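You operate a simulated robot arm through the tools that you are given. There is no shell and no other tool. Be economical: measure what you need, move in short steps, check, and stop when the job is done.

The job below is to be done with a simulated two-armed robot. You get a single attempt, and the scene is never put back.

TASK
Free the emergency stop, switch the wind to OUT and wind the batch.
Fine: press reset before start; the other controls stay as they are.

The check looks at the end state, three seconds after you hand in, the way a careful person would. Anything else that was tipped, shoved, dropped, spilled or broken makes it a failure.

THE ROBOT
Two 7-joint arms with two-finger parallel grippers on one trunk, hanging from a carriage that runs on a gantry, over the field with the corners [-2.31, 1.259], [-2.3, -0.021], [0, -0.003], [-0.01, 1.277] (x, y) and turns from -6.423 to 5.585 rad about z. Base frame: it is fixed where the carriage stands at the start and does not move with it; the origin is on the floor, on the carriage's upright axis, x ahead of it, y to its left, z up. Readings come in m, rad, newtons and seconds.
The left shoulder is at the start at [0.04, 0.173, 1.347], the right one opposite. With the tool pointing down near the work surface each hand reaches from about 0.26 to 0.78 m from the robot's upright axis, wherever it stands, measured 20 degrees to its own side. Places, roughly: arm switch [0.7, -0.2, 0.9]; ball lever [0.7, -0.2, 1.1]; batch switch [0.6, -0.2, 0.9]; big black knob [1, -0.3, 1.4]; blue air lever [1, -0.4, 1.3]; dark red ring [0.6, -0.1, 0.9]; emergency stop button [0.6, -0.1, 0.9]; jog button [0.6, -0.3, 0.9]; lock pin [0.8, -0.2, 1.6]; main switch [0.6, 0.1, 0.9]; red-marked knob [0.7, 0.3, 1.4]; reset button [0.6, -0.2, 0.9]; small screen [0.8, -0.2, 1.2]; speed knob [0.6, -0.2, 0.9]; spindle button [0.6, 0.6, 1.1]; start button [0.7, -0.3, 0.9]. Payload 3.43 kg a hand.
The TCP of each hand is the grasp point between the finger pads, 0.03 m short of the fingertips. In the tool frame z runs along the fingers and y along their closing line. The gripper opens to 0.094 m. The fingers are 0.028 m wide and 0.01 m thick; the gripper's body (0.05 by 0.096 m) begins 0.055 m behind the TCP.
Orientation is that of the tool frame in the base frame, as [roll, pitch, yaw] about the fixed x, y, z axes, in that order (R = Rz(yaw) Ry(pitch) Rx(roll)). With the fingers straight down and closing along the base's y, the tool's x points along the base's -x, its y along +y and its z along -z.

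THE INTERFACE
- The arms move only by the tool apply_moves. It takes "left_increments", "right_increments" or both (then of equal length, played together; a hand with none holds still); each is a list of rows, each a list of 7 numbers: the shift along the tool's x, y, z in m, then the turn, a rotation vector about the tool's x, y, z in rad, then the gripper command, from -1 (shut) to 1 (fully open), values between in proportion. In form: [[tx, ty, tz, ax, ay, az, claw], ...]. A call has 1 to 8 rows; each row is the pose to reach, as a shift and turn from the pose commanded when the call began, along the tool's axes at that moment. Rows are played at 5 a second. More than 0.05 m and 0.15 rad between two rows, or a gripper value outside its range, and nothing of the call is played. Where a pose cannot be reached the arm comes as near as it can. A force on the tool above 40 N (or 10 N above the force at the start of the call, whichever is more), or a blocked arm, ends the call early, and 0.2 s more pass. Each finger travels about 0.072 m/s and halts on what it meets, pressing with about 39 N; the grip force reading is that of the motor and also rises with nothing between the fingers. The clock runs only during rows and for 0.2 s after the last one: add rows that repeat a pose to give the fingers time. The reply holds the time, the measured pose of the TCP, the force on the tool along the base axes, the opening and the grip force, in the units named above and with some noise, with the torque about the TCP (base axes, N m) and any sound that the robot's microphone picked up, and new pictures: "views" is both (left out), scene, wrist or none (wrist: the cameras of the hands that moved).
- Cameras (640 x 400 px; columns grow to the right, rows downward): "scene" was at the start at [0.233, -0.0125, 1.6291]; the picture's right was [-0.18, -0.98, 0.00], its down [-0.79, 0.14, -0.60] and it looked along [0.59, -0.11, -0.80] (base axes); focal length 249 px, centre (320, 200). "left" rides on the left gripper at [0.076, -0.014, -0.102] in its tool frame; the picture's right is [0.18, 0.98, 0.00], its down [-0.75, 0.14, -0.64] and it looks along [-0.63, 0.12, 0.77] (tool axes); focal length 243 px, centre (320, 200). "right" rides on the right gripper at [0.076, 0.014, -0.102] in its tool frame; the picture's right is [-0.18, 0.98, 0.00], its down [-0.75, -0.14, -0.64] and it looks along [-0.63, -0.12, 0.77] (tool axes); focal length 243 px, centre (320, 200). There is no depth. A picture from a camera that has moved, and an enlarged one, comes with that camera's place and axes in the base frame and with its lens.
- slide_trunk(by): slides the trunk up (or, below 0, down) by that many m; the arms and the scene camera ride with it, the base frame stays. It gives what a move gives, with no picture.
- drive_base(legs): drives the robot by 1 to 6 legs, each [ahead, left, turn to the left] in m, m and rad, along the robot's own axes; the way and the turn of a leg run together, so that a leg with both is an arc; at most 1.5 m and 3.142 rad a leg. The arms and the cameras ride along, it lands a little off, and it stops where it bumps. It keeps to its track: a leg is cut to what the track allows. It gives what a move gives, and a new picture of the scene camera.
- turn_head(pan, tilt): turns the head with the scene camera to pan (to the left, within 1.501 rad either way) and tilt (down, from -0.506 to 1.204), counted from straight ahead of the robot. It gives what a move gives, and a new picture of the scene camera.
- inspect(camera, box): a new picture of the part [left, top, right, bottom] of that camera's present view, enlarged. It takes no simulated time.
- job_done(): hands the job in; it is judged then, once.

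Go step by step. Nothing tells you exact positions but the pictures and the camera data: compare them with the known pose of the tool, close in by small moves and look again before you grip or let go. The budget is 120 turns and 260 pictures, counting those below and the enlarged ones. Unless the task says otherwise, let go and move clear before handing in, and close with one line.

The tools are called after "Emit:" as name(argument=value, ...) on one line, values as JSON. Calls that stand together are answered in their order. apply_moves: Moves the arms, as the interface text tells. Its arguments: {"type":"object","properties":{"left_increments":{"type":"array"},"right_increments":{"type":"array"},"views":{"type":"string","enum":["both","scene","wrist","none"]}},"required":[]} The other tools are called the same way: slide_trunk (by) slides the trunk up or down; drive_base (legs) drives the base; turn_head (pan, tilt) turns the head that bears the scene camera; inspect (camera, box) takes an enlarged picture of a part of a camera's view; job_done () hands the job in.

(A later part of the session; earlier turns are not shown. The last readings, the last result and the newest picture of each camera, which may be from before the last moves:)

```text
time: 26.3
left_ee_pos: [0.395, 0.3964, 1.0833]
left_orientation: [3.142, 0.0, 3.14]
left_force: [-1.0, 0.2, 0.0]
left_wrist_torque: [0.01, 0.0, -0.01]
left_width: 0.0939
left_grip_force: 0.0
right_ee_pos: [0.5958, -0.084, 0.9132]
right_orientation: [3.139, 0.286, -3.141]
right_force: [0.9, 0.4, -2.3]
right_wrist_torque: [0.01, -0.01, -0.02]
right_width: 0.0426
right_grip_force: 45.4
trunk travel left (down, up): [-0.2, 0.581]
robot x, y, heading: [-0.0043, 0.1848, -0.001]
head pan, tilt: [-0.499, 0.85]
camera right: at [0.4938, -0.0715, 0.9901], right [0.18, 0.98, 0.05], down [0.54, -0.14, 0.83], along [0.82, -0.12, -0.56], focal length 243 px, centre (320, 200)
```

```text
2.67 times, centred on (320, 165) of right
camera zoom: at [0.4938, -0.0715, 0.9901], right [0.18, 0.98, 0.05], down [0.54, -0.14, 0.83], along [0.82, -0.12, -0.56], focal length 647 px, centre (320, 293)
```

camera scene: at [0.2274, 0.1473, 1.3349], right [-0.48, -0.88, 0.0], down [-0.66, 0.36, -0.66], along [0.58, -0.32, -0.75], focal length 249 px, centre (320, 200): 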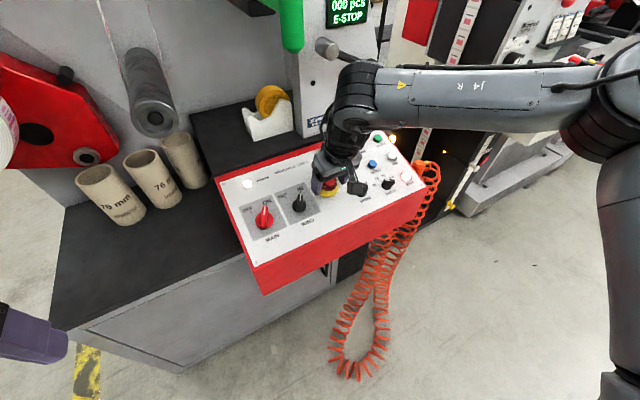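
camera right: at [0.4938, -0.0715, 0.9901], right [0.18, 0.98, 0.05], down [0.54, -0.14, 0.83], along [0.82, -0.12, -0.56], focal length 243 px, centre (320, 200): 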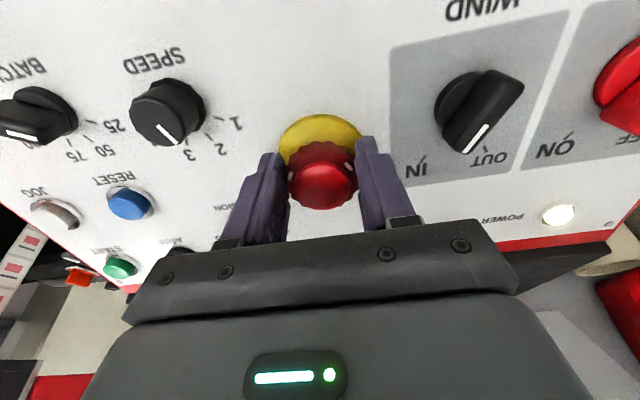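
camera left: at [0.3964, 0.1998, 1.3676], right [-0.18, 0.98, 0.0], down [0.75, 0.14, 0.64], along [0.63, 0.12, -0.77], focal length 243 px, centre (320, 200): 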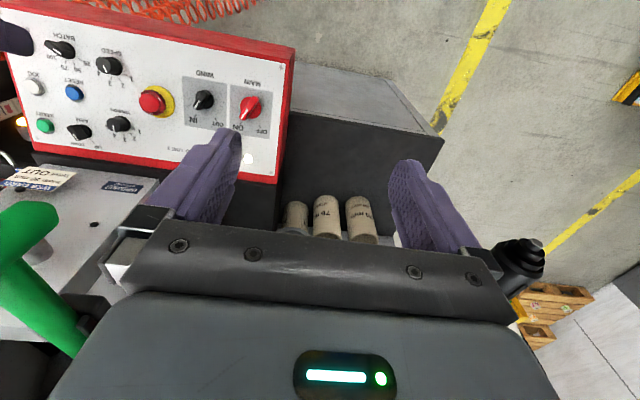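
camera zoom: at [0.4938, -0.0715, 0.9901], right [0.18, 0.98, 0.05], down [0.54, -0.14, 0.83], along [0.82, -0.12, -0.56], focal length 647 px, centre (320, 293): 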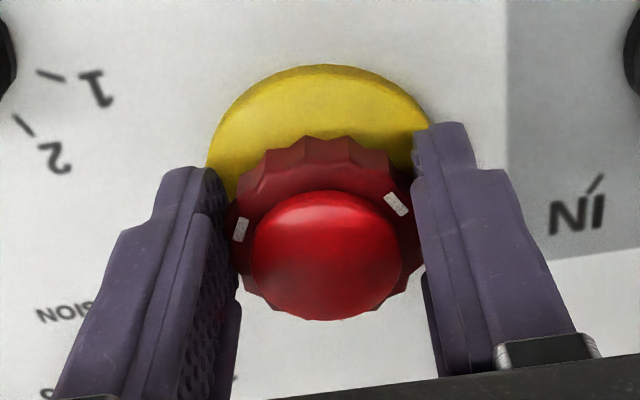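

The ring is gripped (width 0.043). I'll twist clockwise as seen from above and watch the torque and sound.

Emit:
apply_moves(right_increments=[[0, 0, 0, 0, 0, 0.12, -0.3], [0, 0, 0, 0, 0, 0.24, -0.3], [0, 0, 0, 0, 0, 0.36, -0.3], [0, 0, 0, 0, 0, 0.48, -0.3], [0, 0, 0, 0, 0, 0.6, -0.3]], views="both")

```text
time: 27.5
left_ee_pos: [0.3942, 0.4003, 1.0852]
left_orientation: [3.141, 0.0, 3.141]
left_force: [0.4, 0.1, -0.5]
left_wrist_torque: [-0.02, -0.01, 0.0]
left_width: 0.094
left_grip_force: 0.0
right_ee_pos: [0.597, -0.0811, 0.914]
right_orientation: [2.971, 0.233, 2.524]
right_force: [2.7, 8.4, 4.1]
right_wrist_torque: [0.92, 0.39, 0.33]
right_width: 0.0429
right_grip_force: 44.8
trunk travel left (down, up): [-0.2, 0.581]
robot x, y, heading: [-0.0031, 0.1826, -0.001]
head pan, tilt: [-0.499, 0.85]
camera scene: at [0.2277, 0.149, 1.3351], right [-0.48, -0.88, 0.0], down [-0.66, 0.36, -0.66], along [0.58, -0.32, -0.75], focal length 249 px, centre (320, 200)
camera right: at [0.515, -0.0279, 0.9975], right [0.68, 0.71, 0.21], down [0.34, -0.55, 0.77], along [0.65, -0.45, -0.61], focal length 243 px, centre (320, 200)
```

scene: 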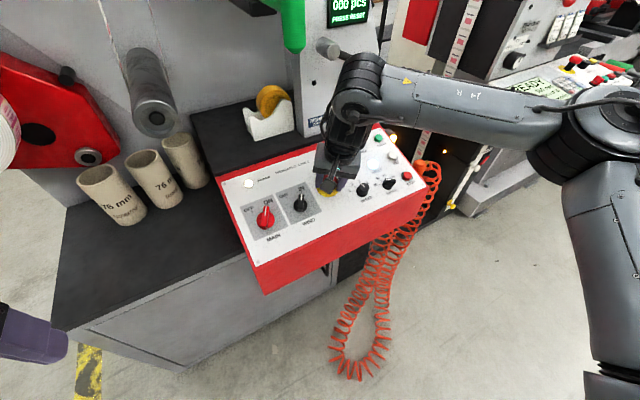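
right: 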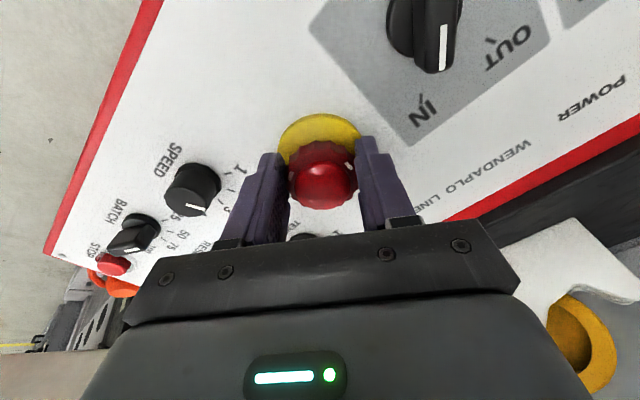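

The screen now reads "PRESS RESET", so the e-stop is free. I'll open slightly, lift off and square up again.

Emit:
apply_moves(right_increments=[[0, 0, 0, 0, 0, 0.6, 0.2], [0, 0, 0, 0, 0, 0.6, 0.2], [0, 0, -0.03, 0, 0, 0.6, 0.2], [0, 0, -0.06, 0, 0, 0.6, 0.2]], views="none")

```text
refused: row 1 steps farther than a row can; nothing moved
```

Emit:
apply_moves(right_increments=[[0, 0, 0, 0, 0, 0, 0.2], [0, 0, 0, 0, 0, 0, 0.2], [0, 0, -0.03, 0, 0, 0, 0.2], [0, 0, -0.06, 0, 0, 0, 0.2], [0, 0, -0.06, 0, 0, -0.14, 0.2], [0, 0, -0.06, 0, 0, -0.28, 0.2]], views="both")

```text
time: 28.9
left_ee_pos: [0.394, 0.3972, 1.0836]
left_orientation: [3.14, 0.001, 3.14]
left_force: [0.0, -1.0, -0.1]
left_wrist_torque: [-0.01, -0.02, -0.02]
left_width: 0.0939
left_grip_force: 0.1
right_ee_pos: [0.5772, -0.0839, 0.971]
right_orientation: [3.049, 0.269, 2.811]
right_force: [-0.3, -0.1, 1.0]
right_wrist_torque: [-0.02, 0.0, -0.02]
right_width: 0.0564
right_grip_force: 0.1
trunk travel left (down, up): [-0.2, 0.581]
robot x, y, heading: [-0.0035, 0.1868, -0.003]
head pan, tilt: [-0.499, 0.85]
camera scene: at [0.2272, 0.1472, 1.3348], right [-0.48, -0.88, 0.0], down [-0.66, 0.36, -0.66], along [0.58, -0.32, -0.75], focal length 249 px, centre (320, 200)
camera right: at [0.4841, -0.0488, 1.05], right [0.46, 0.88, 0.14], down [0.46, -0.37, 0.8], along [0.76, -0.31, -0.58], focal length 243 px, centre (320, 200)
```

scene: 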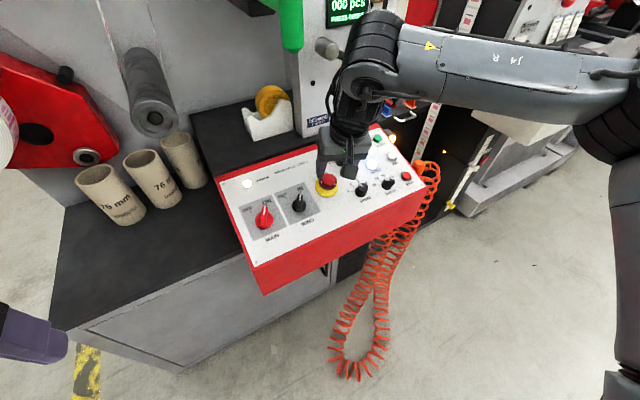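
right: 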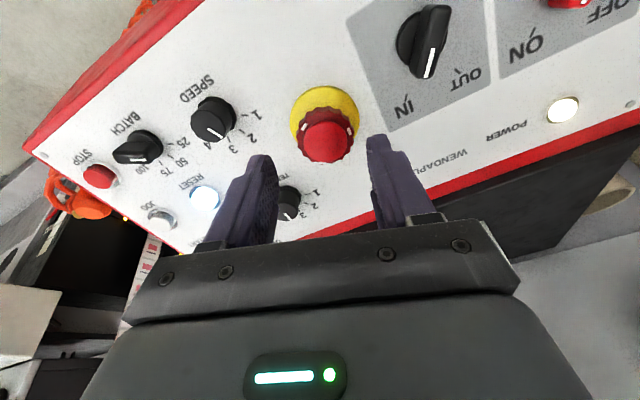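

E-stop freed and reset is lit. Next the wind switch at about (0.59, 0.004), whose bar points about -28°. I'll move above it with the fingers across the bar.

Emit:
apply_moves(right_increments=[[0.013, 0.027, 0.0, 0, 0, 0.06, 0.2], [0.026, 0.054, 0.0, 0, 0, 0.12, 0.2], [0.0393, 0.0797, 0.007, 0, 0, 0.17, 0.2], [0.0393, 0.0797, 0.0142, 0, 0, 0.17, 0.2]], views="both")

```text
time: 29.9
left_ee_pos: [0.3948, 0.3969, 1.084]
left_orientation: [3.141, -0.001, 3.14]
left_force: [-0.2, -0.8, -0.8]
left_wrist_torque: [-0.01, 0.02, 0.0]
left_width: 0.0941
left_grip_force: 0.1
right_ee_pos: [0.5835, -0.0205, 0.957]
right_orientation: [3.002, 0.25, 2.636]
right_force: [-0.5, -0.4, 0.1]
right_wrist_torque: [0.0, -0.02, 0.0]
right_width: 0.0565
right_grip_force: 0.1
right hand out of reach, approached as far as the arm can: row 3, 4
trunk travel left (down, up): [-0.2, 0.581]
robot x, y, heading: [-0.0029, 0.1834, 0.001]
head pan, tilt: [-0.499, 0.85]
camera scene: at [0.2271, 0.1472, 1.3348], right [-0.48, -0.88, 0.0], down [-0.66, 0.36, -0.66], along [0.58, -0.32, -0.75], focal length 249 px, centre (320, 200)
camera right: at [0.4969, 0.0256, 1.0389], right [0.6, 0.78, 0.18], down [0.4, -0.48, 0.78], along [0.7, -0.4, -0.6], focal length 243 px, centre (320, 200)
```

scene: 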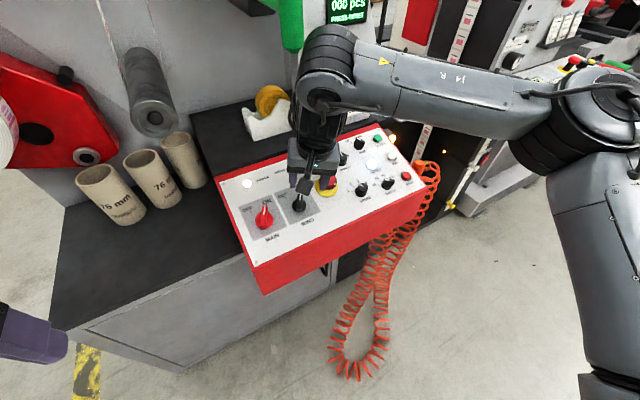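
right: 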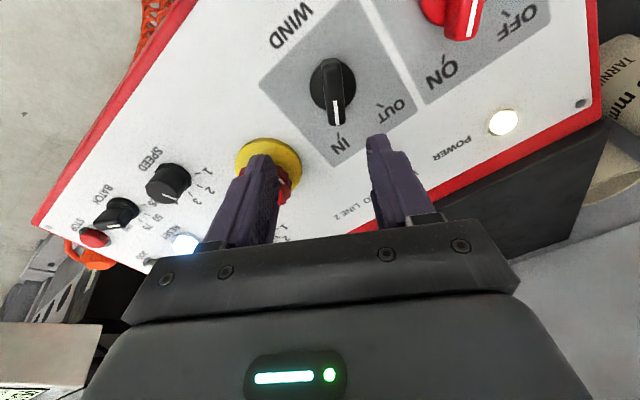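

It needs more reach to the left. I'll pull back, shift the base left 0.09 m and stay clear of the green handle.

Emit:
apply_moves(left_increments=[[0.03, -0.02, 0, 0, 0, 0, 1], [0.06, -0.05, 0, 0, 0, 0, 1], [0.06, -0.08, 0, 0, 0, 0, 1]], right_increments=[[0.035, -0.02, 0.0, 0, 0, 0, 0.2], [0.07, -0.04, 0.0, 0, 0, 0, 0.2], [0.1, -0.06, 0.0, 0, 0, 0, 0.2]], views="none")

Emit:
drive_base(legs=[[0, 0.09, 0]])

```text
time: 30.7
left_ee_pos: [0.3326, 0.3155, 1.0837]
left_orientation: [-3.14, -0.002, 3.14]
left_force: [-0.7, -0.9, 0.0]
left_wrist_torque: [0.02, -0.04, -0.01]
left_width: 0.0941
left_grip_force: 0.0
right_ee_pos: [0.5292, -0.0886, 0.9261]
right_orientation: [3.004, 0.246, 2.652]
right_force: [-0.4, -0.8, -0.2]
right_wrist_torque: [0.04, -0.02, 0.03]
right_width: 0.0561
right_grip_force: 0.0
right hand out of reach, approached as far as the arm can: row 1, 2, 3
trunk travel left (down, up): [-0.2, 0.581]
robot x, y, heading: [0.0005, 0.1862, -0.004]
head pan, tilt: [-0.499, 0.85]
```

```text
time: 31.8
left_ee_pos: [0.3326, 0.4074, 1.0844]
left_orientation: [-3.141, 0.0, 3.14]
left_force: [-0.1, 0.1, 0.1]
left_wrist_torque: [-0.04, -0.03, -0.01]
left_width: 0.094
left_grip_force: 0.1
right_ee_pos: [0.5308, 0.0051, 0.926]
right_orientation: [3.003, 0.244, 2.651]
right_force: [0.6, 0.7, -0.2]
right_wrist_torque: [-0.02, -0.01, 0.03]
right_width: 0.0565
right_grip_force: 0.1
trunk travel left (down, up): [-0.2, 0.581]
robot x, y, heading: [-0.0026, 0.277, 0.003]
head pan, tilt: [-0.499, 0.85]
camera scene: at [0.2266, 0.2371, 1.3349], right [-0.48, -0.88, 0.0], down [-0.66, 0.36, -0.66], along [0.58, -0.32, -0.75], focal length 249 px, centre (320, 200)
```

scene: 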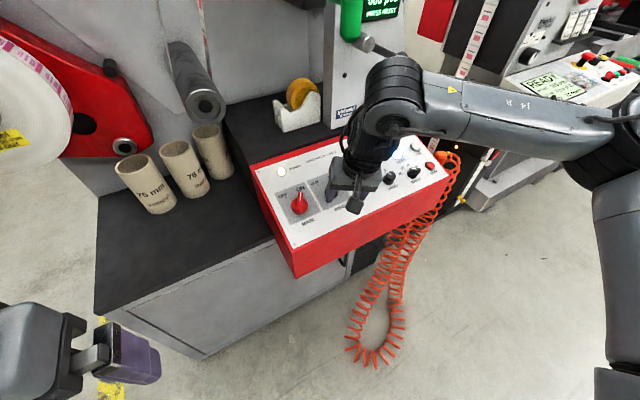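

Emit:
apply_moves(right_increments=[[0.0, 0.0, -0.018, 0, 0, 0, 0.2], [-0.02, 0.01, -0.018, 0, 0, 0, 0.2], [-0.0398, 0.0194, -0.0164, 0, 0, 0, 0.2]], views="both")

```text
time: 32.6
left_ee_pos: [0.3336, 0.4074, 1.0847]
left_orientation: [3.141, 0.0, 3.14]
left_force: [-0.1, 0.2, -0.2]
left_wrist_torque: [0.03, -0.03, 0.03]
left_width: 0.0939
left_grip_force: 0.1
right_ee_pos: [0.5694, 0.0035, 0.9542]
right_orientation: [3.003, 0.244, 2.652]
right_force: [-0.5, -0.4, 0.1]
right_wrist_torque: [0.03, 0.01, 0.01]
right_width: 0.0565
right_grip_force: 0.1
trunk travel left (down, up): [-0.2, 0.581]
robot x, y, heading: [-0.0032, 0.2756, -0.002]
head pan, tilt: [-0.499, 0.85]
camera scene: at [0.2269, 0.2366, 1.3349], right [-0.48, -0.88, 0.0], down [-0.66, 0.36, -0.66], along [0.58, -0.32, -0.75], focal length 249 px, centre (320, 200)
camera right: at [0.4822, 0.0483, 1.036], right [0.59, 0.79, 0.18], down [0.41, -0.48, 0.78], along [0.7, -0.39, -0.6], focal length 243 px, centre (320, 200)
```

scene: 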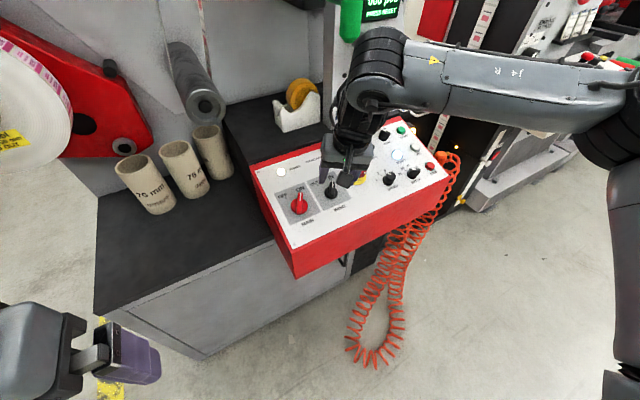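
right: 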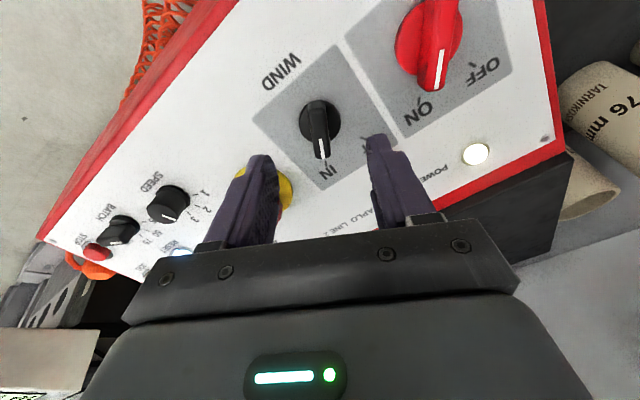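

Emit:
apply_moves(right_increments=[[0.0, 0.0, 0.02, 0, 0, 0, 0.0], [0, 0, 0.036, 0, 0, 0, -0.1]], views="wrist")

Emit:
inspect(camera="right", box=[220, 60, 420, 240])

```text
time: 33.2
left_ee_pos: [0.332, 0.408, 1.0836]
left_orientation: [-3.141, 0.001, 3.141]
left_force: [-0.2, 0.0, 0.2]
left_wrist_torque: [-0.01, 0.04, -0.03]
left_width: 0.0936
left_grip_force: 0.1
right_ee_pos: [0.58, 0.006, 0.9206]
right_orientation: [3.0, 0.248, 2.65]
right_force: [-0.1, 0.3, 0.6]
right_wrist_torque: [0.04, 0.01, 0.02]
right_width: 0.0422
right_grip_force: 0.1
trunk travel left (down, up): [-0.2, 0.581]
robot x, y, heading: [0.002, 0.2732, -0.001]
head pan, tilt: [-0.499, 0.85]
camera right: at [0.4921, 0.0504, 1.0013], right [0.59, 0.79, 0.18], down [0.41, -0.48, 0.78], along [0.7, -0.39, -0.6], focal length 243 px, centre (320, 200)
```

right: 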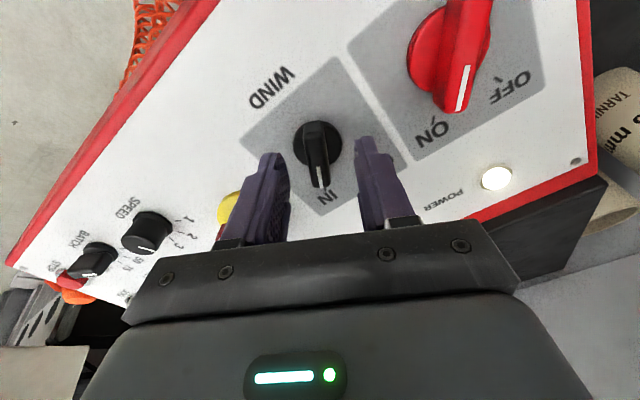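

```text
2.22 times, centred on (320, 150) of right
camera zoom: at [0.4921, 0.0504, 1.0013], right [0.59, 0.79, 0.18], down [0.41, -0.48, 0.78], along [0.7, -0.39, -0.6], focal length 539 px, centre (320, 311)
```

zoom: 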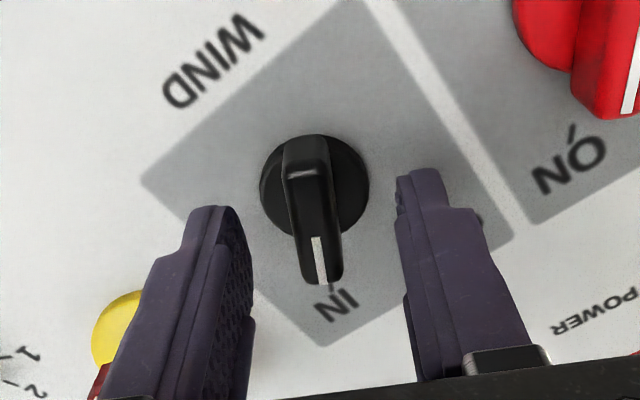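

Emit:
apply_moves(right_increments=[[0.0, -0.001, 0.012, 0, 0, 0, -0.1], [0, -0.001, 0.012, 0, 0, 0, -0.9], [0, -0.001, 0.012, 0, 0, 0, -0.9], [0, -0.001, 0.012, 0, 0, 0, -0.9]], views="wrist")

Emit:
inspect(camera="right", box=[220, 60, 420, 240])

```text
time: 34.2
left_ee_pos: [0.3332, 0.4082, 1.0845]
left_orientation: [-3.141, -0.001, 3.14]
left_force: [-0.3, 0.2, 0.5]
left_wrist_torque: [0.02, 0.0, 0.03]
left_width: 0.0939
left_grip_force: 0.0
right_ee_pos: [0.5821, 0.0033, 0.907]
right_orientation: [3.003, 0.243, 2.652]
right_force: [0.6, 0.6, -1.3]
right_wrist_torque: [-0.61, 0.43, -0.21]
right_width: 0.0132
right_grip_force: 45.4
trunk travel left (down, up): [-0.2, 0.581]
robot x, y, heading: [-0.0017, 0.2725, -0.003]
head pan, tilt: [-0.499, 0.85]
camera right: at [0.4951, 0.049, 0.9893], right [0.59, 0.79, 0.18], down [0.41, -0.48, 0.78], along [0.7, -0.39, -0.6], focal length 243 px, centre (320, 200)
```

right: 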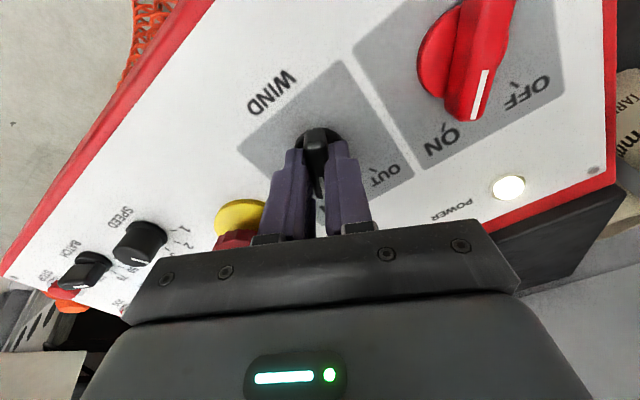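

```text
2.22 times, centred on (320, 150) of right
camera zoom: at [0.4951, 0.049, 0.9893], right [0.59, 0.79, 0.18], down [0.41, -0.48, 0.78], along [0.7, -0.39, -0.6], focal length 539 px, centre (320, 311)
```

zoom: 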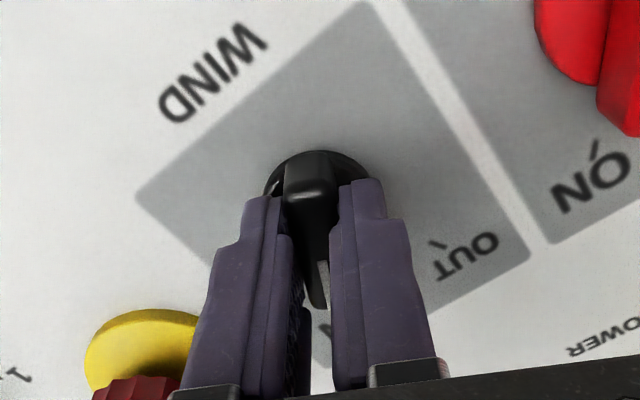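

The bar is gripped (width 0.013). Turning counter-clockwise towards OUT.

Emit:
apply_moves(right_increments=[[0, 0, 0, 0, 0, -0.13, -0.9], [0, 0, 0, 0, 0, -0.26, -0.9], [0, 0, 0, 0, 0, -0.39, -0.9], [0, 0, 0, 0, 0, -0.52, -0.9], [0, 0, 0, 0, 0, -0.65, -0.9], [0, 0, 0, 0, 0, -0.78, -0.9], [0, 0, 0, 0, 0, -0.91, -0.9], [0, 0, 0, 0, 0, -1.02, -0.9]], views="both")

Emit:
inspect(camera="right", box=[220, 60, 420, 240])

```text
time: 36.0
left_ee_pos: [0.3332, 0.4074, 1.0837]
left_orientation: [3.141, 0.0, 3.139]
left_force: [0.5, -0.4, 0.0]
left_wrist_torque: [-0.03, 0.02, 0.01]
left_width: 0.0938
left_grip_force: 0.1
right_ee_pos: [0.5813, 0.0019, 0.9074]
right_orientation: [-3.002, 0.244, -2.579]
right_force: [9.1, -1.8, -17.4]
right_wrist_torque: [-0.14, 0.13, -1.59]
right_width: 0.013
right_grip_force: 44.9
trunk travel left (down, up): [-0.2, 0.581]
robot x, y, heading: [-0.0016, 0.2745, -0.001]
head pan, tilt: [-0.499, 0.85]
camera scene: at [0.2268, 0.2371, 1.3347], right [-0.48, -0.88, 0.0], down [-0.66, 0.36, -0.66], along [0.58, -0.32, -0.75], focal length 249 px, centre (320, 200)
camera right: at [0.4844, -0.0264, 0.9856], right [-0.34, 0.94, -0.09], down [0.51, 0.26, 0.82], along [0.79, 0.23, -0.57], focal length 243 px, centre (320, 200)
```

scene: 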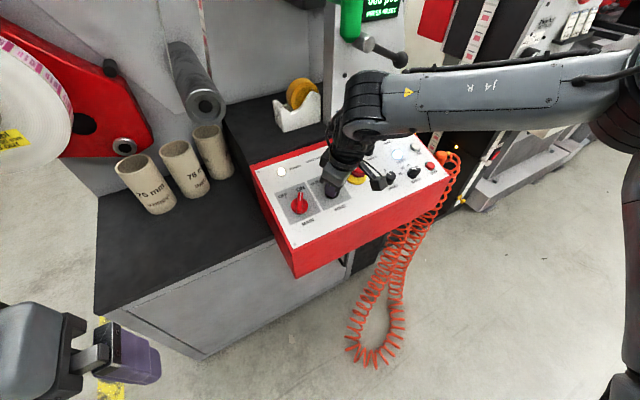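
right: 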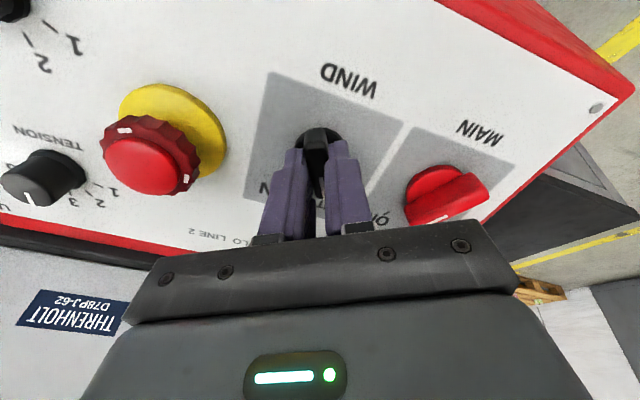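

```text
2.22 times, centred on (320, 150) of right
camera zoom: at [0.4844, -0.0264, 0.9856], right [-0.34, 0.94, -0.09], down [0.51, 0.26, 0.82], along [0.79, 0.23, -0.57], focal length 539 px, centre (320, 311)
```

zoom: 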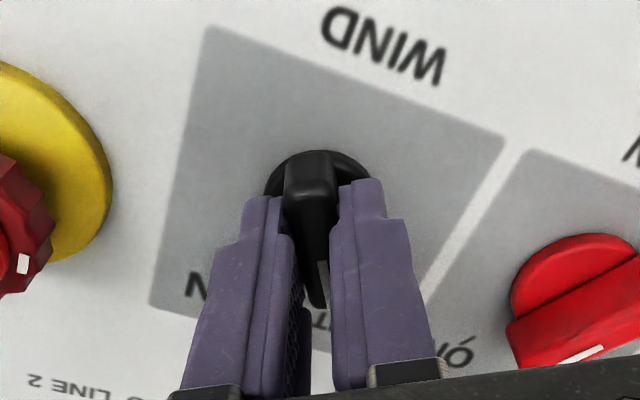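

It turned with the hand and is now pressing against its stop. Releasing, lifting and checking.

Emit:
apply_moves(right_increments=[[0, 0, 0, 0, 0, 0, -0.1], [0, 0, 0, 0, 0, 0, -0.1], [0, 0, -0.03, 0, 0, 0, -0.1], [0, 0, -0.06, 0, 0, 0, -0.1]], views="wrist")

Emit:
inspect(camera="right", box=[220, 40, 500, 240])

```text
time: 37.0
left_ee_pos: [0.3323, 0.4075, 1.0835]
left_orientation: [3.14, -0.001, 3.139]
left_force: [-0.9, 0.2, -0.6]
left_wrist_torque: [-0.03, 0.02, 0.03]
left_width: 0.0938
left_grip_force: 0.0
right_ee_pos: [0.5659, 0.0036, 0.965]
right_orientation: [-3.001, 0.246, -2.577]
right_force: [-0.4, 0.5, 0.6]
right_wrist_torque: [0.01, 0.02, 0.01]
right_width: 0.0419
right_grip_force: 0.0
trunk travel left (down, up): [-0.2, 0.581]
robot x, y, heading: [-0.0016, 0.2749, -0.002]
head pan, tilt: [-0.499, 0.85]
camera right: at [0.4684, -0.027, 1.0435], right [-0.34, 0.94, -0.09], down [0.51, 0.26, 0.82], along [0.79, 0.23, -0.57], focal length 243 px, centre (320, 200)
```

right: 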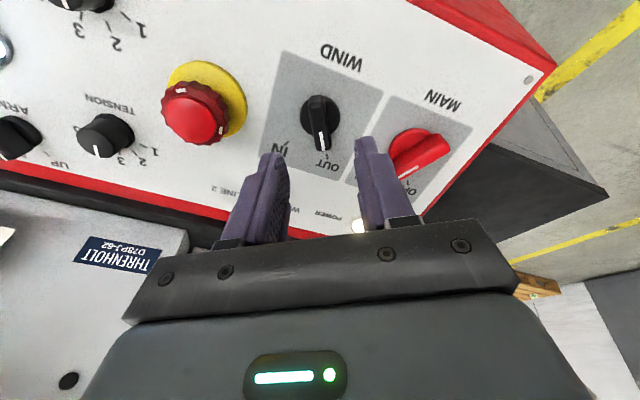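

```text
2.00 times, centred on (360, 140) of right
camera zoom: at [0.4684, -0.027, 1.0435], right [-0.34, 0.94, -0.09], down [0.51, 0.26, 0.82], along [0.79, 0.23, -0.57], focal length 485 px, centre (240, 320)
```

zoom: 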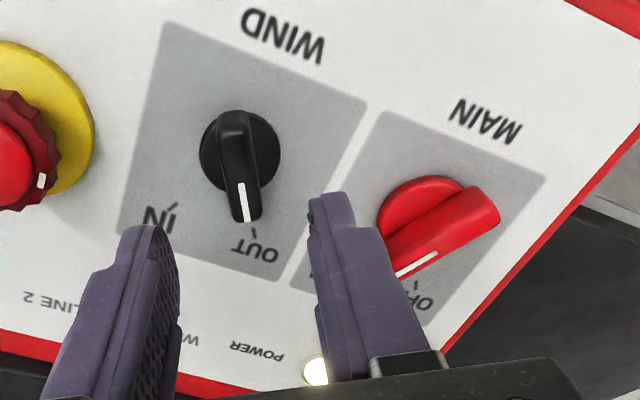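

The wind switch points at OUT. Next I'll close the right gripper, square the wrist, retract and drive back right for reset and start.

Emit:
apply_moves(right_increments=[[0.01, 0, -0.03, 0, 0, 0.14, -1], [0.03, 0, -0.06, 0, 0, 0.28, -1], [0.05, 0, -0.08, 0, 0, 0.42, -1], [0.07, 0, -0.1, 0, 0, 0.55, -1]], views="none")

Emit:
drive_base(legs=[[0, -0.24, 0]])

Emit:
turn_head(pan=-0.6, tilt=0.65)

```text
time: 38.0
left_ee_pos: [0.3314, 0.4079, 1.084]
left_orientation: [-3.141, 0.0, 3.139]
left_force: [-0.5, -0.1, -0.5]
left_wrist_torque: [0.0, -0.02, -0.01]
left_width: 0.0941
left_grip_force: 0.0
right_ee_pos: [0.479, -0.0364, 1.0446]
right_orientation: [3.129, 0.279, 3.134]
right_force: [-0.2, 0.0, 0.7]
right_wrist_torque: [0.01, 0.0, -0.02]
right_width: 0.0
right_grip_force: 33.1
trunk travel left (down, up): [-0.2, 0.581]
robot x, y, heading: [-0.0027, 0.2768, -0.004]
head pan, tilt: [-0.499, 0.85]
```

```text
time: 39.7
left_ee_pos: [0.3327, 0.1695, 1.0839]
left_orientation: [3.141, 0.0, 3.138]
left_force: [0.7, -0.1, 0.2]
left_wrist_torque: [-0.02, 0.01, -0.01]
left_width: 0.094
left_grip_force: 0.1
right_ee_pos: [0.4806, -0.2749, 1.0453]
right_orientation: [3.13, 0.281, 3.136]
right_force: [-0.8, -0.6, -0.3]
right_wrist_torque: [-0.02, 0.0, 0.01]
right_width: 0.0001
right_grip_force: 32.6
trunk travel left (down, up): [-0.2, 0.581]
robot x, y, heading: [-0.0015, 0.0361, -0.008]
head pan, tilt: [-0.499, 0.85]
camera scene: at [0.2262, -0.0012, 1.3349], right [-0.48, -0.88, 0.0], down [-0.66, 0.36, -0.66], along [0.58, -0.32, -0.75], focal length 249 px, centre (320, 200)
```

scene: 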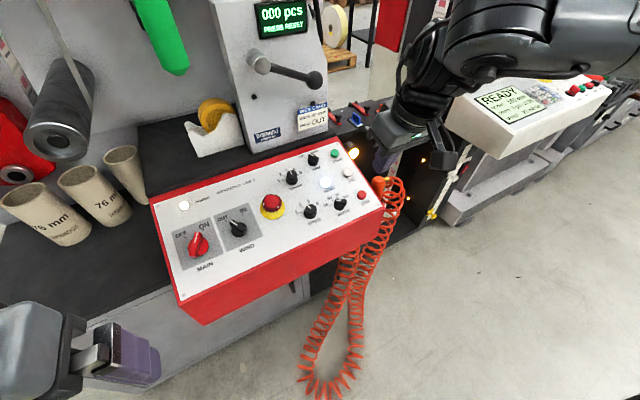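

```text
time: 40.5
left_ee_pos: [0.3326, 0.1696, 1.0846]
left_orientation: [3.141, 0.001, 3.14]
left_force: [0.2, 0.1, 0.3]
left_wrist_torque: [0.05, 0.0, -0.01]
left_width: 0.0938
left_grip_force: 0.1
right_ee_pos: [0.4792, -0.2734, 1.0455]
right_orientation: [3.132, 0.282, 3.137]
right_force: [-0.3, 0.1, 0.1]
right_wrist_torque: [0.01, 0.0, 0.02]
right_width: 0.0
right_grip_force: 32.7
trunk travel left (down, up): [-0.2, 0.581]
robot x, y, heading: [-0.0027, 0.0338, -0.001]
head pan, tilt: [-0.6, 0.649]
camera scene: at [0.2292, -0.0124, 1.3514], right [-0.57, -0.82, 0.0], down [-0.5, 0.34, -0.8], along [0.66, -0.45, -0.61], focal length 249 px, centre (320, 200)
```

scene: 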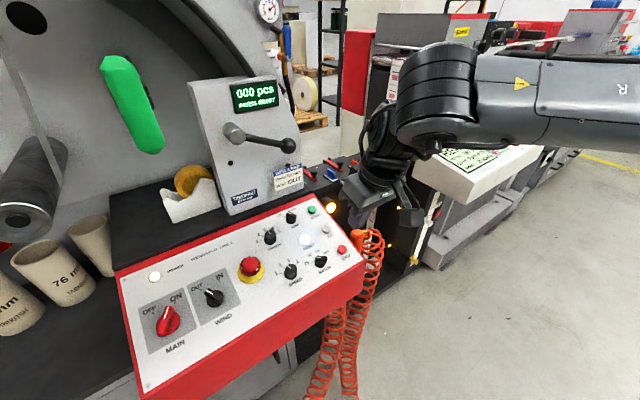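

Emit:
inspect(camera="scene", box=[250, 180, 370, 290])

```text
3.64 times, centred on (310, 235) of scene
camera zoom: at [0.2292, -0.0124, 1.3514], right [-0.57, -0.82, 0.0], down [-0.5, 0.34, -0.8], along [0.66, -0.45, -0.61], focal length 905 px, centre (356, 73)
```

zoom: 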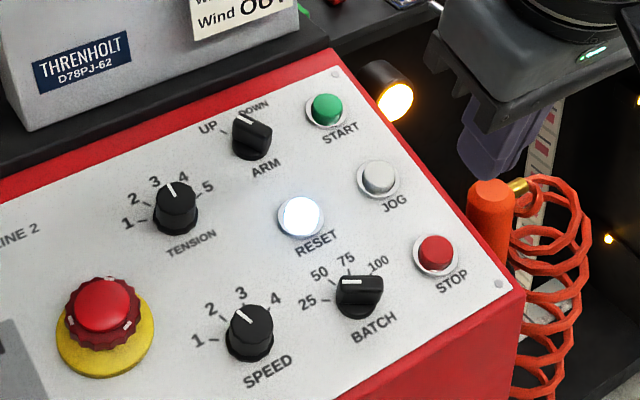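

The reset cap is at about (0.627, -0.236, 0.879) and start at about (0.698, -0.306, 0.896). I'll move the closed fingertips to just above reset.

Emit:
apply_moves(right_increments=[[-0.025, 0.009, 0.03, 0, 0, 0, -1], [-0.05, 0.018, 0.06, 0, 0, 0, -1], [-0.075, 0.03, 0.09, 0, 0, 0, -1], [-0.095, 0.0375, 0.12, 0, 0, 0, -1], [-0.095, 0.0375, 0.14, 0, 0, 0, -1]], views="both")

Emit:
inspect(camera="right", box=[220, 60, 420, 240])

```text
time: 41.7
left_ee_pos: [0.3323, 0.1688, 1.0853]
left_orientation: [3.141, -0.002, 3.139]
left_force: [-0.4, 0.4, -0.2]
left_wrist_torque: [0.04, 0.02, -0.01]
left_width: 0.0939
left_grip_force: 0.0
right_ee_pos: [0.6102, -0.2373, 0.9371]
right_orientation: [3.128, 0.282, 3.136]
right_force: [0.0, 1.3, -0.4]
right_wrist_torque: [-0.03, 0.04, -0.04]
right_width: 0.0
right_grip_force: 32.8
trunk travel left (down, up): [-0.2, 0.581]
robot x, y, heading: [-0.0038, 0.036, -0.003]
head pan, tilt: [-0.6, 0.649]
camera scene: at [0.2288, -0.0126, 1.3514], right [-0.57, -0.82, 0.0], down [-0.5, 0.34, -0.8], along [0.66, -0.45, -0.6], focal length 249 px, centre (320, 200)
camera right: at [0.5095, -0.2236, 1.0151], right [0.18, 0.98, 0.06], down [0.55, -0.15, 0.82], along [0.82, -0.11, -0.56], focal length 243 px, centre (320, 200)
```

scene: 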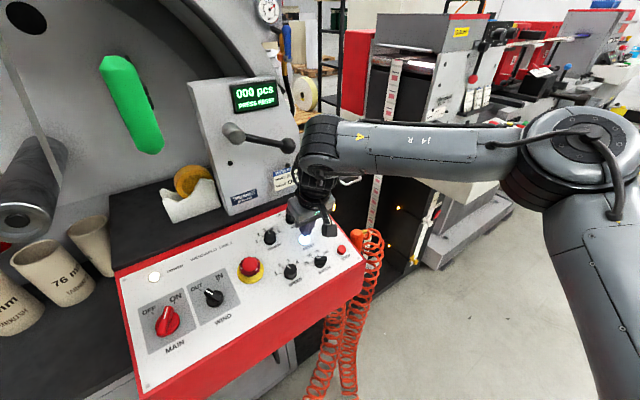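
right: 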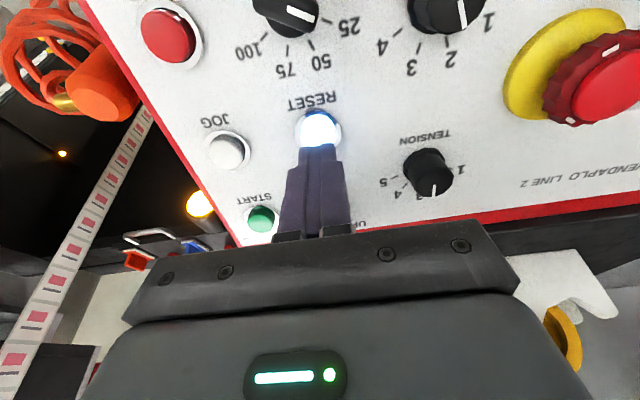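

```text
2.22 times, centred on (320, 150) of right
camera zoom: at [0.5095, -0.2236, 1.0151], right [0.18, 0.98, 0.06], down [0.55, -0.15, 0.82], along [0.82, -0.11, -0.56], focal length 539 px, centre (320, 311)
```

zoom: 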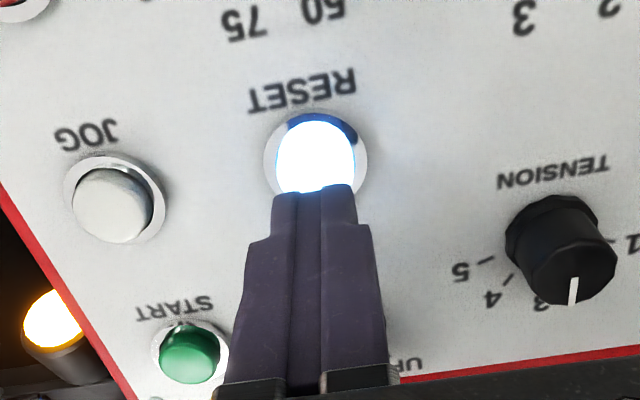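

Emit:
apply_moves(right_increments=[[0.002, 0, 0.02, 0, 0, 0, -1], [0.002, 0, 0.028, 0, 0, 0, -1], [0.002, 0, 0.033, 0, 0, 0, -1], [0.002, 0, 0.036, 0, 0, 0, -1]], views="both")

```text
time: 42.5
left_ee_pos: [0.33, 0.1687, 1.0834]
left_orientation: [3.141, -0.001, 3.138]
left_force: [0.4, -0.1, -0.1]
left_wrist_torque: [0.02, 0.04, 0.0]
left_width: 0.0941
left_grip_force: 0.1
right_ee_pos: [0.6157, -0.2368, 0.9117]
right_orientation: [3.129, 0.283, 3.134]
right_force: [-11.6, -2.5, 15.2]
right_wrist_torque: [-0.1, 0.25, 0.0]
right_width: 0.0
right_grip_force: 33.3
trunk travel left (down, up): [-0.2, 0.581]
robot x, y, heading: [0.0001, 0.0349, -0.004]
head pan, tilt: [-0.6, 0.649]
heard: click
stopped in row 4 (right hand): the force on the tool passed its limit at 45 N (the readings are from after the stop); the commanded pose is now the measured one
camera scene: at [0.2281, -0.0134, 1.3514], right [-0.57, -0.82, 0.0], down [-0.5, 0.34, -0.8], along [0.66, -0.45, -0.6], focal length 249 px, centre (320, 200)
camera right: at [0.5152, -0.2241, 0.9887], right [0.18, 0.98, 0.07], down [0.54, -0.15, 0.83], along [0.82, -0.11, -0.56], focal length 243 px, centre (320, 200)
```

scene: 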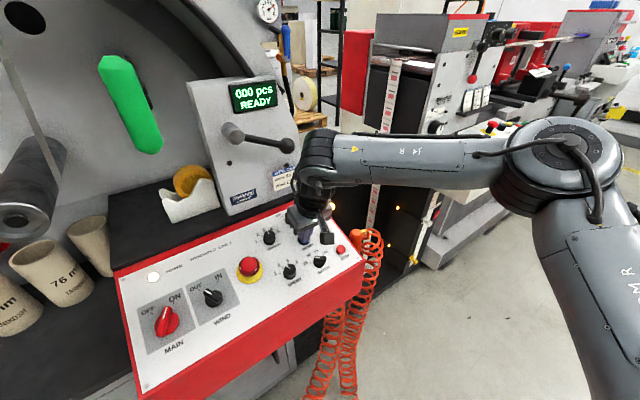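
right: 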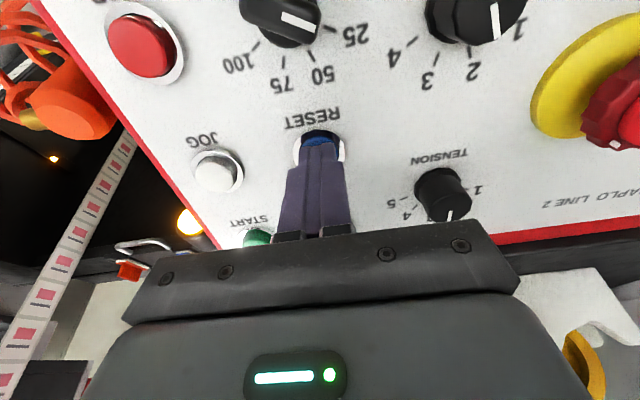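

Reset clicked and the screen reads "READY". I'll lift off and try reaching above start with slightly more backward tilt, to keep clear of the ball lever.

Emit:
apply_moves(right_increments=[[0, 0, -0.035, 0, 0, 0, -1], [-0.02, -0.03, -0.045, 0, -0.04, 0, -1], [-0.05, -0.06, -0.035, 0, -0.08, 0, -1], [-0.07, -0.069, -0.0286, 0, -0.08, 0, -1]], views="both")

```text
time: 43.5
left_ee_pos: [0.3318, 0.1703, 1.085]
left_orientation: [-3.141, 0.0, 3.14]
left_force: [0.8, 0.6, -0.3]
left_wrist_torque: [0.0, 0.0, 0.02]
left_width: 0.0939
left_grip_force: 0.1
right_ee_pos: [0.6754, -0.3034, 0.9558]
right_orientation: [3.127, 0.368, 3.134]
right_force: [0.6, -0.4, 0.5]
right_wrist_torque: [-0.03, 0.0, 0.0]
right_width: 0.0001
right_grip_force: 33.0
trunk travel left (down, up): [-0.2, 0.581]
robot x, y, heading: [-0.0066, 0.0373, -0.001]
head pan, tilt: [-0.6, 0.649]
camera scene: at [0.2292, -0.0125, 1.3516], right [-0.57, -0.82, 0.0], down [-0.5, 0.34, -0.8], along [0.66, -0.45, -0.6], focal length 249 px, centre (320, 200)
camera right: at [0.5683, -0.2924, 1.0241], right [0.17, 0.98, 0.08], down [0.47, -0.15, 0.87], along [0.86, -0.11, -0.49], focal length 243 px, centre (320, 200)
```

scene: 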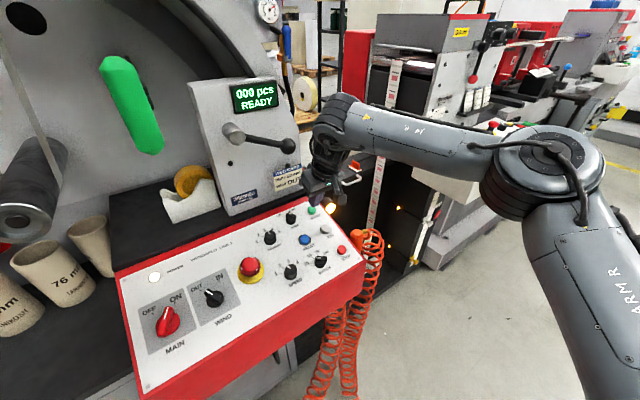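
right: 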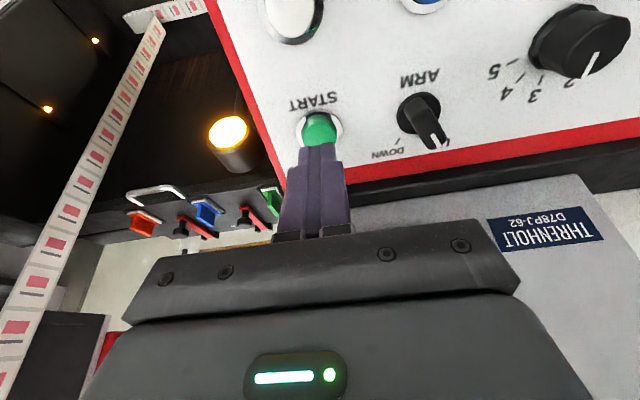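

The fingertips are just above start. Pressing.

Emit:
apply_moves(right_increments=[[0.003, -0.001, 0.018, 0, 0, 0, -1], [0.003, -0.001, 0.028, 0, 0, 0, -1], [0.003, -0.001, 0.033, 0, 0, 0, -1], [0.003, -0.001, 0.037, 0, 0, 0, -1], [0.003, -0.001, 0.04, 0, 0, 0, -1]], views="both")

```text
time: 44.4
left_ee_pos: [0.3303, 0.1685, 1.0845]
left_orientation: [3.14, -0.003, 3.136]
left_force: [1.0, 0.2, -1.0]
left_wrist_torque: [0.01, 0.01, 0.02]
left_width: 0.0938
left_grip_force: 0.1
right_ee_pos: [0.6843, -0.3045, 0.931]
right_orientation: [3.122, 0.371, 3.133]
right_force: [-13.4, -0.9, 14.3]
right_wrist_torque: [0.01, 0.48, -0.03]
right_width: 0.0
right_grip_force: 33.1
trunk travel left (down, up): [-0.2, 0.581]
robot x, y, heading: [-0.0048, 0.0349, -0.001]
head pan, tilt: [-0.6, 0.649]
heard: click
stopped in row 4 (right hand): the force on the tool passed its limit at 47 N (the readings are from after the stop); the commanded pose is now the measured one
camera scene: at [0.2275, -0.0133, 1.3514], right [-0.57, -0.82, 0.0], down [-0.5, 0.34, -0.8], along [0.66, -0.45, -0.6], focal length 249 px, centre (320, 200)
camera right: at [0.5762, -0.2931, 0.9993], right [0.17, 0.98, 0.08], down [0.47, -0.16, 0.87], along [0.86, -0.11, -0.49], focal length 243 px, centre (320, 200)
```

scene: 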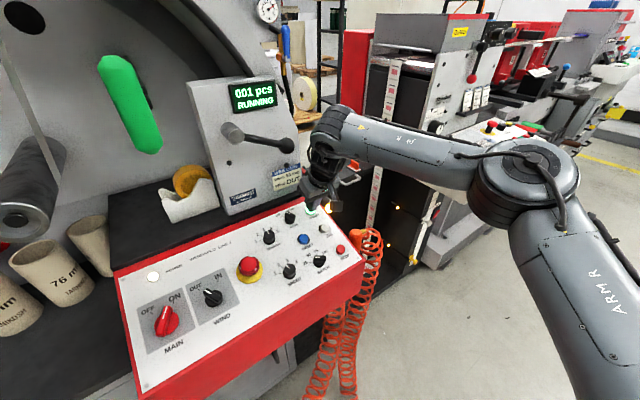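
right: 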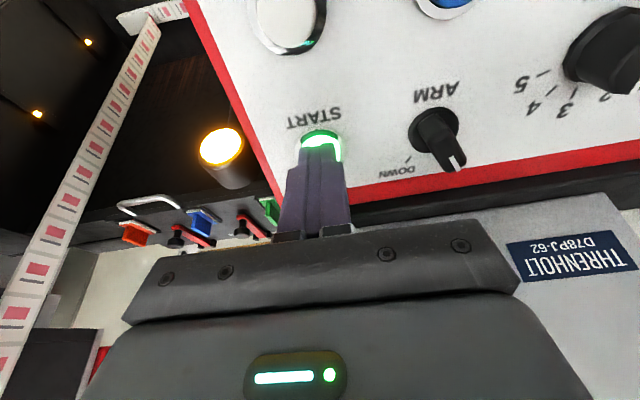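

It's "RUNNING" and counting. I'll lift off and back the hand clear.

Emit:
apply_moves(right_increments=[[0, 0, -0.03, 0, 0, 0, -1], [0.04, 0, -0.05, 0, 0, 0, -1], [0.08, 0, -0.07, 0, 0, 0, -1], [0.12, -0.02, -0.1, 0, 0, 0, -1], [0.16, -0.04, -0.12, 0, 0, 0, -1], [0.19, -0.06, -0.14, 0, 0, 0, -1], [0.19, -0.06, -0.14, 0, 0, 0, -1], [0.19, -0.06, -0.14, 0, 0, 0, -1]], views="scene")

Emit:
inspect(camera="scene", box=[200, 60, 320, 140])

```text
refused: row 4 steps farther than a row can; nothing moved
```

```text
5.00 times, centred on (260, 100) of scene
camera zoom: at [0.2275, -0.0133, 1.3514], right [-0.57, -0.82, 0.0], down [-0.5, 0.34, -0.8], along [0.66, -0.45, -0.6], focal length 1244 px, centre (620, 700)
```

zoom: 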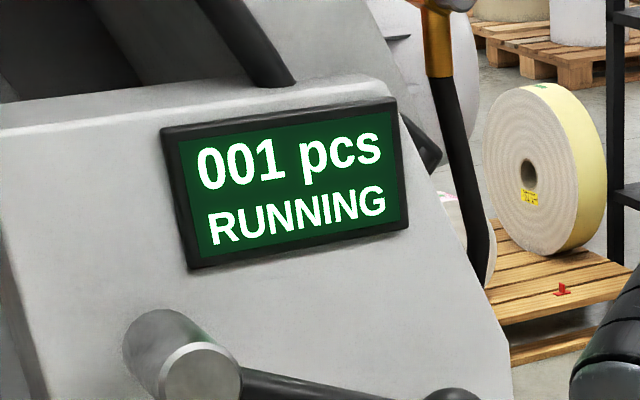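

Emit:
apply_moves(right_increments=[[0, 0, -0.03, 0, 0, 0, -1], [0.035, 0, -0.05, 0, 0, 0, -1], [0.07, 0, -0.07, 0, 0, 0, -1], [0.105, -0.015, -0.09, 0, 0, 0, -1], [0.14, -0.03, -0.11, 0, 0, 0, -1], [0.17, -0.04, -0.13, 0, 0, 0, -1], [0.17, -0.04, -0.13, 0, 0, 0, -1], [0.17, -0.04, -0.13, 0, 0, 0, -1]], views="scene")

Emit:
inspect(camera="scene", box=[110, 60, 380, 400])

```text
time: 46.2
left_ee_pos: [0.3303, 0.1687, 1.0836]
left_orientation: [-3.141, 0.001, 3.137]
left_force: [0.0, 0.3, -0.2]
left_wrist_torque: [0.02, -0.01, 0.02]
left_width: 0.0943
left_grip_force: 0.0
right_ee_pos: [0.4808, -0.3458, 0.9875]
right_orientation: [3.123, 0.37, 3.135]
right_force: [-0.1, -0.2, -0.4]
right_wrist_torque: [0.0, 0.03, 0.0]
right_width: 0.0
right_grip_force: 32.9
trunk travel left (down, up): [-0.2, 0.581]
robot x, y, heading: [-0.0049, 0.0366, -0.005]
head pan, tilt: [-0.6, 0.649]
camera scene: at [0.2281, -0.0129, 1.3514], right [-0.57, -0.82, 0.0], down [-0.5, 0.34, -0.8], along [0.66, -0.45, -0.6], focal length 249 px, centre (320, 200)
```

scene: 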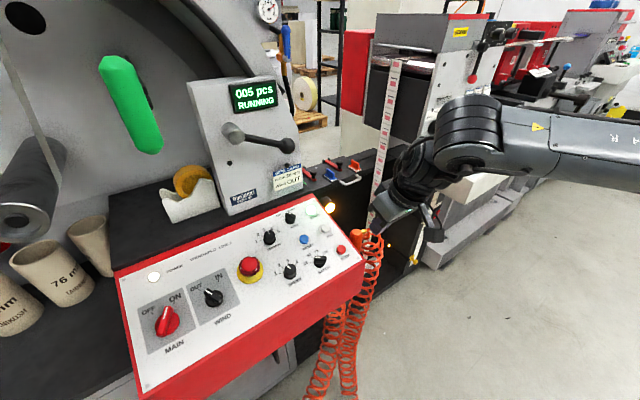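

```text
1.18 times, centred on (245, 230) of scene
camera zoom: at [0.2281, -0.0129, 1.3514], right [-0.57, -0.82, 0.0], down [-0.5, 0.34, -0.8], along [0.66, -0.45, -0.6], focal length 293 px, centre (408, 165)
```

zoom: 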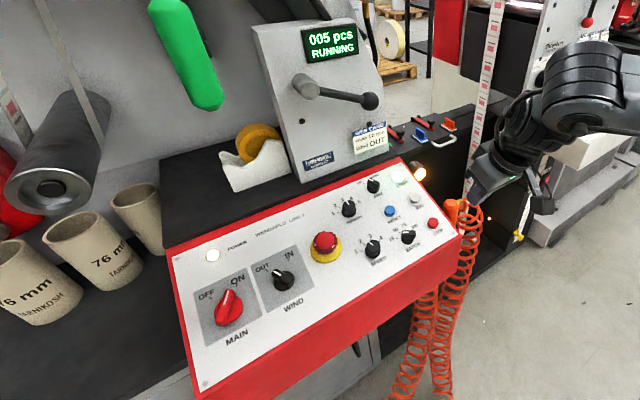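

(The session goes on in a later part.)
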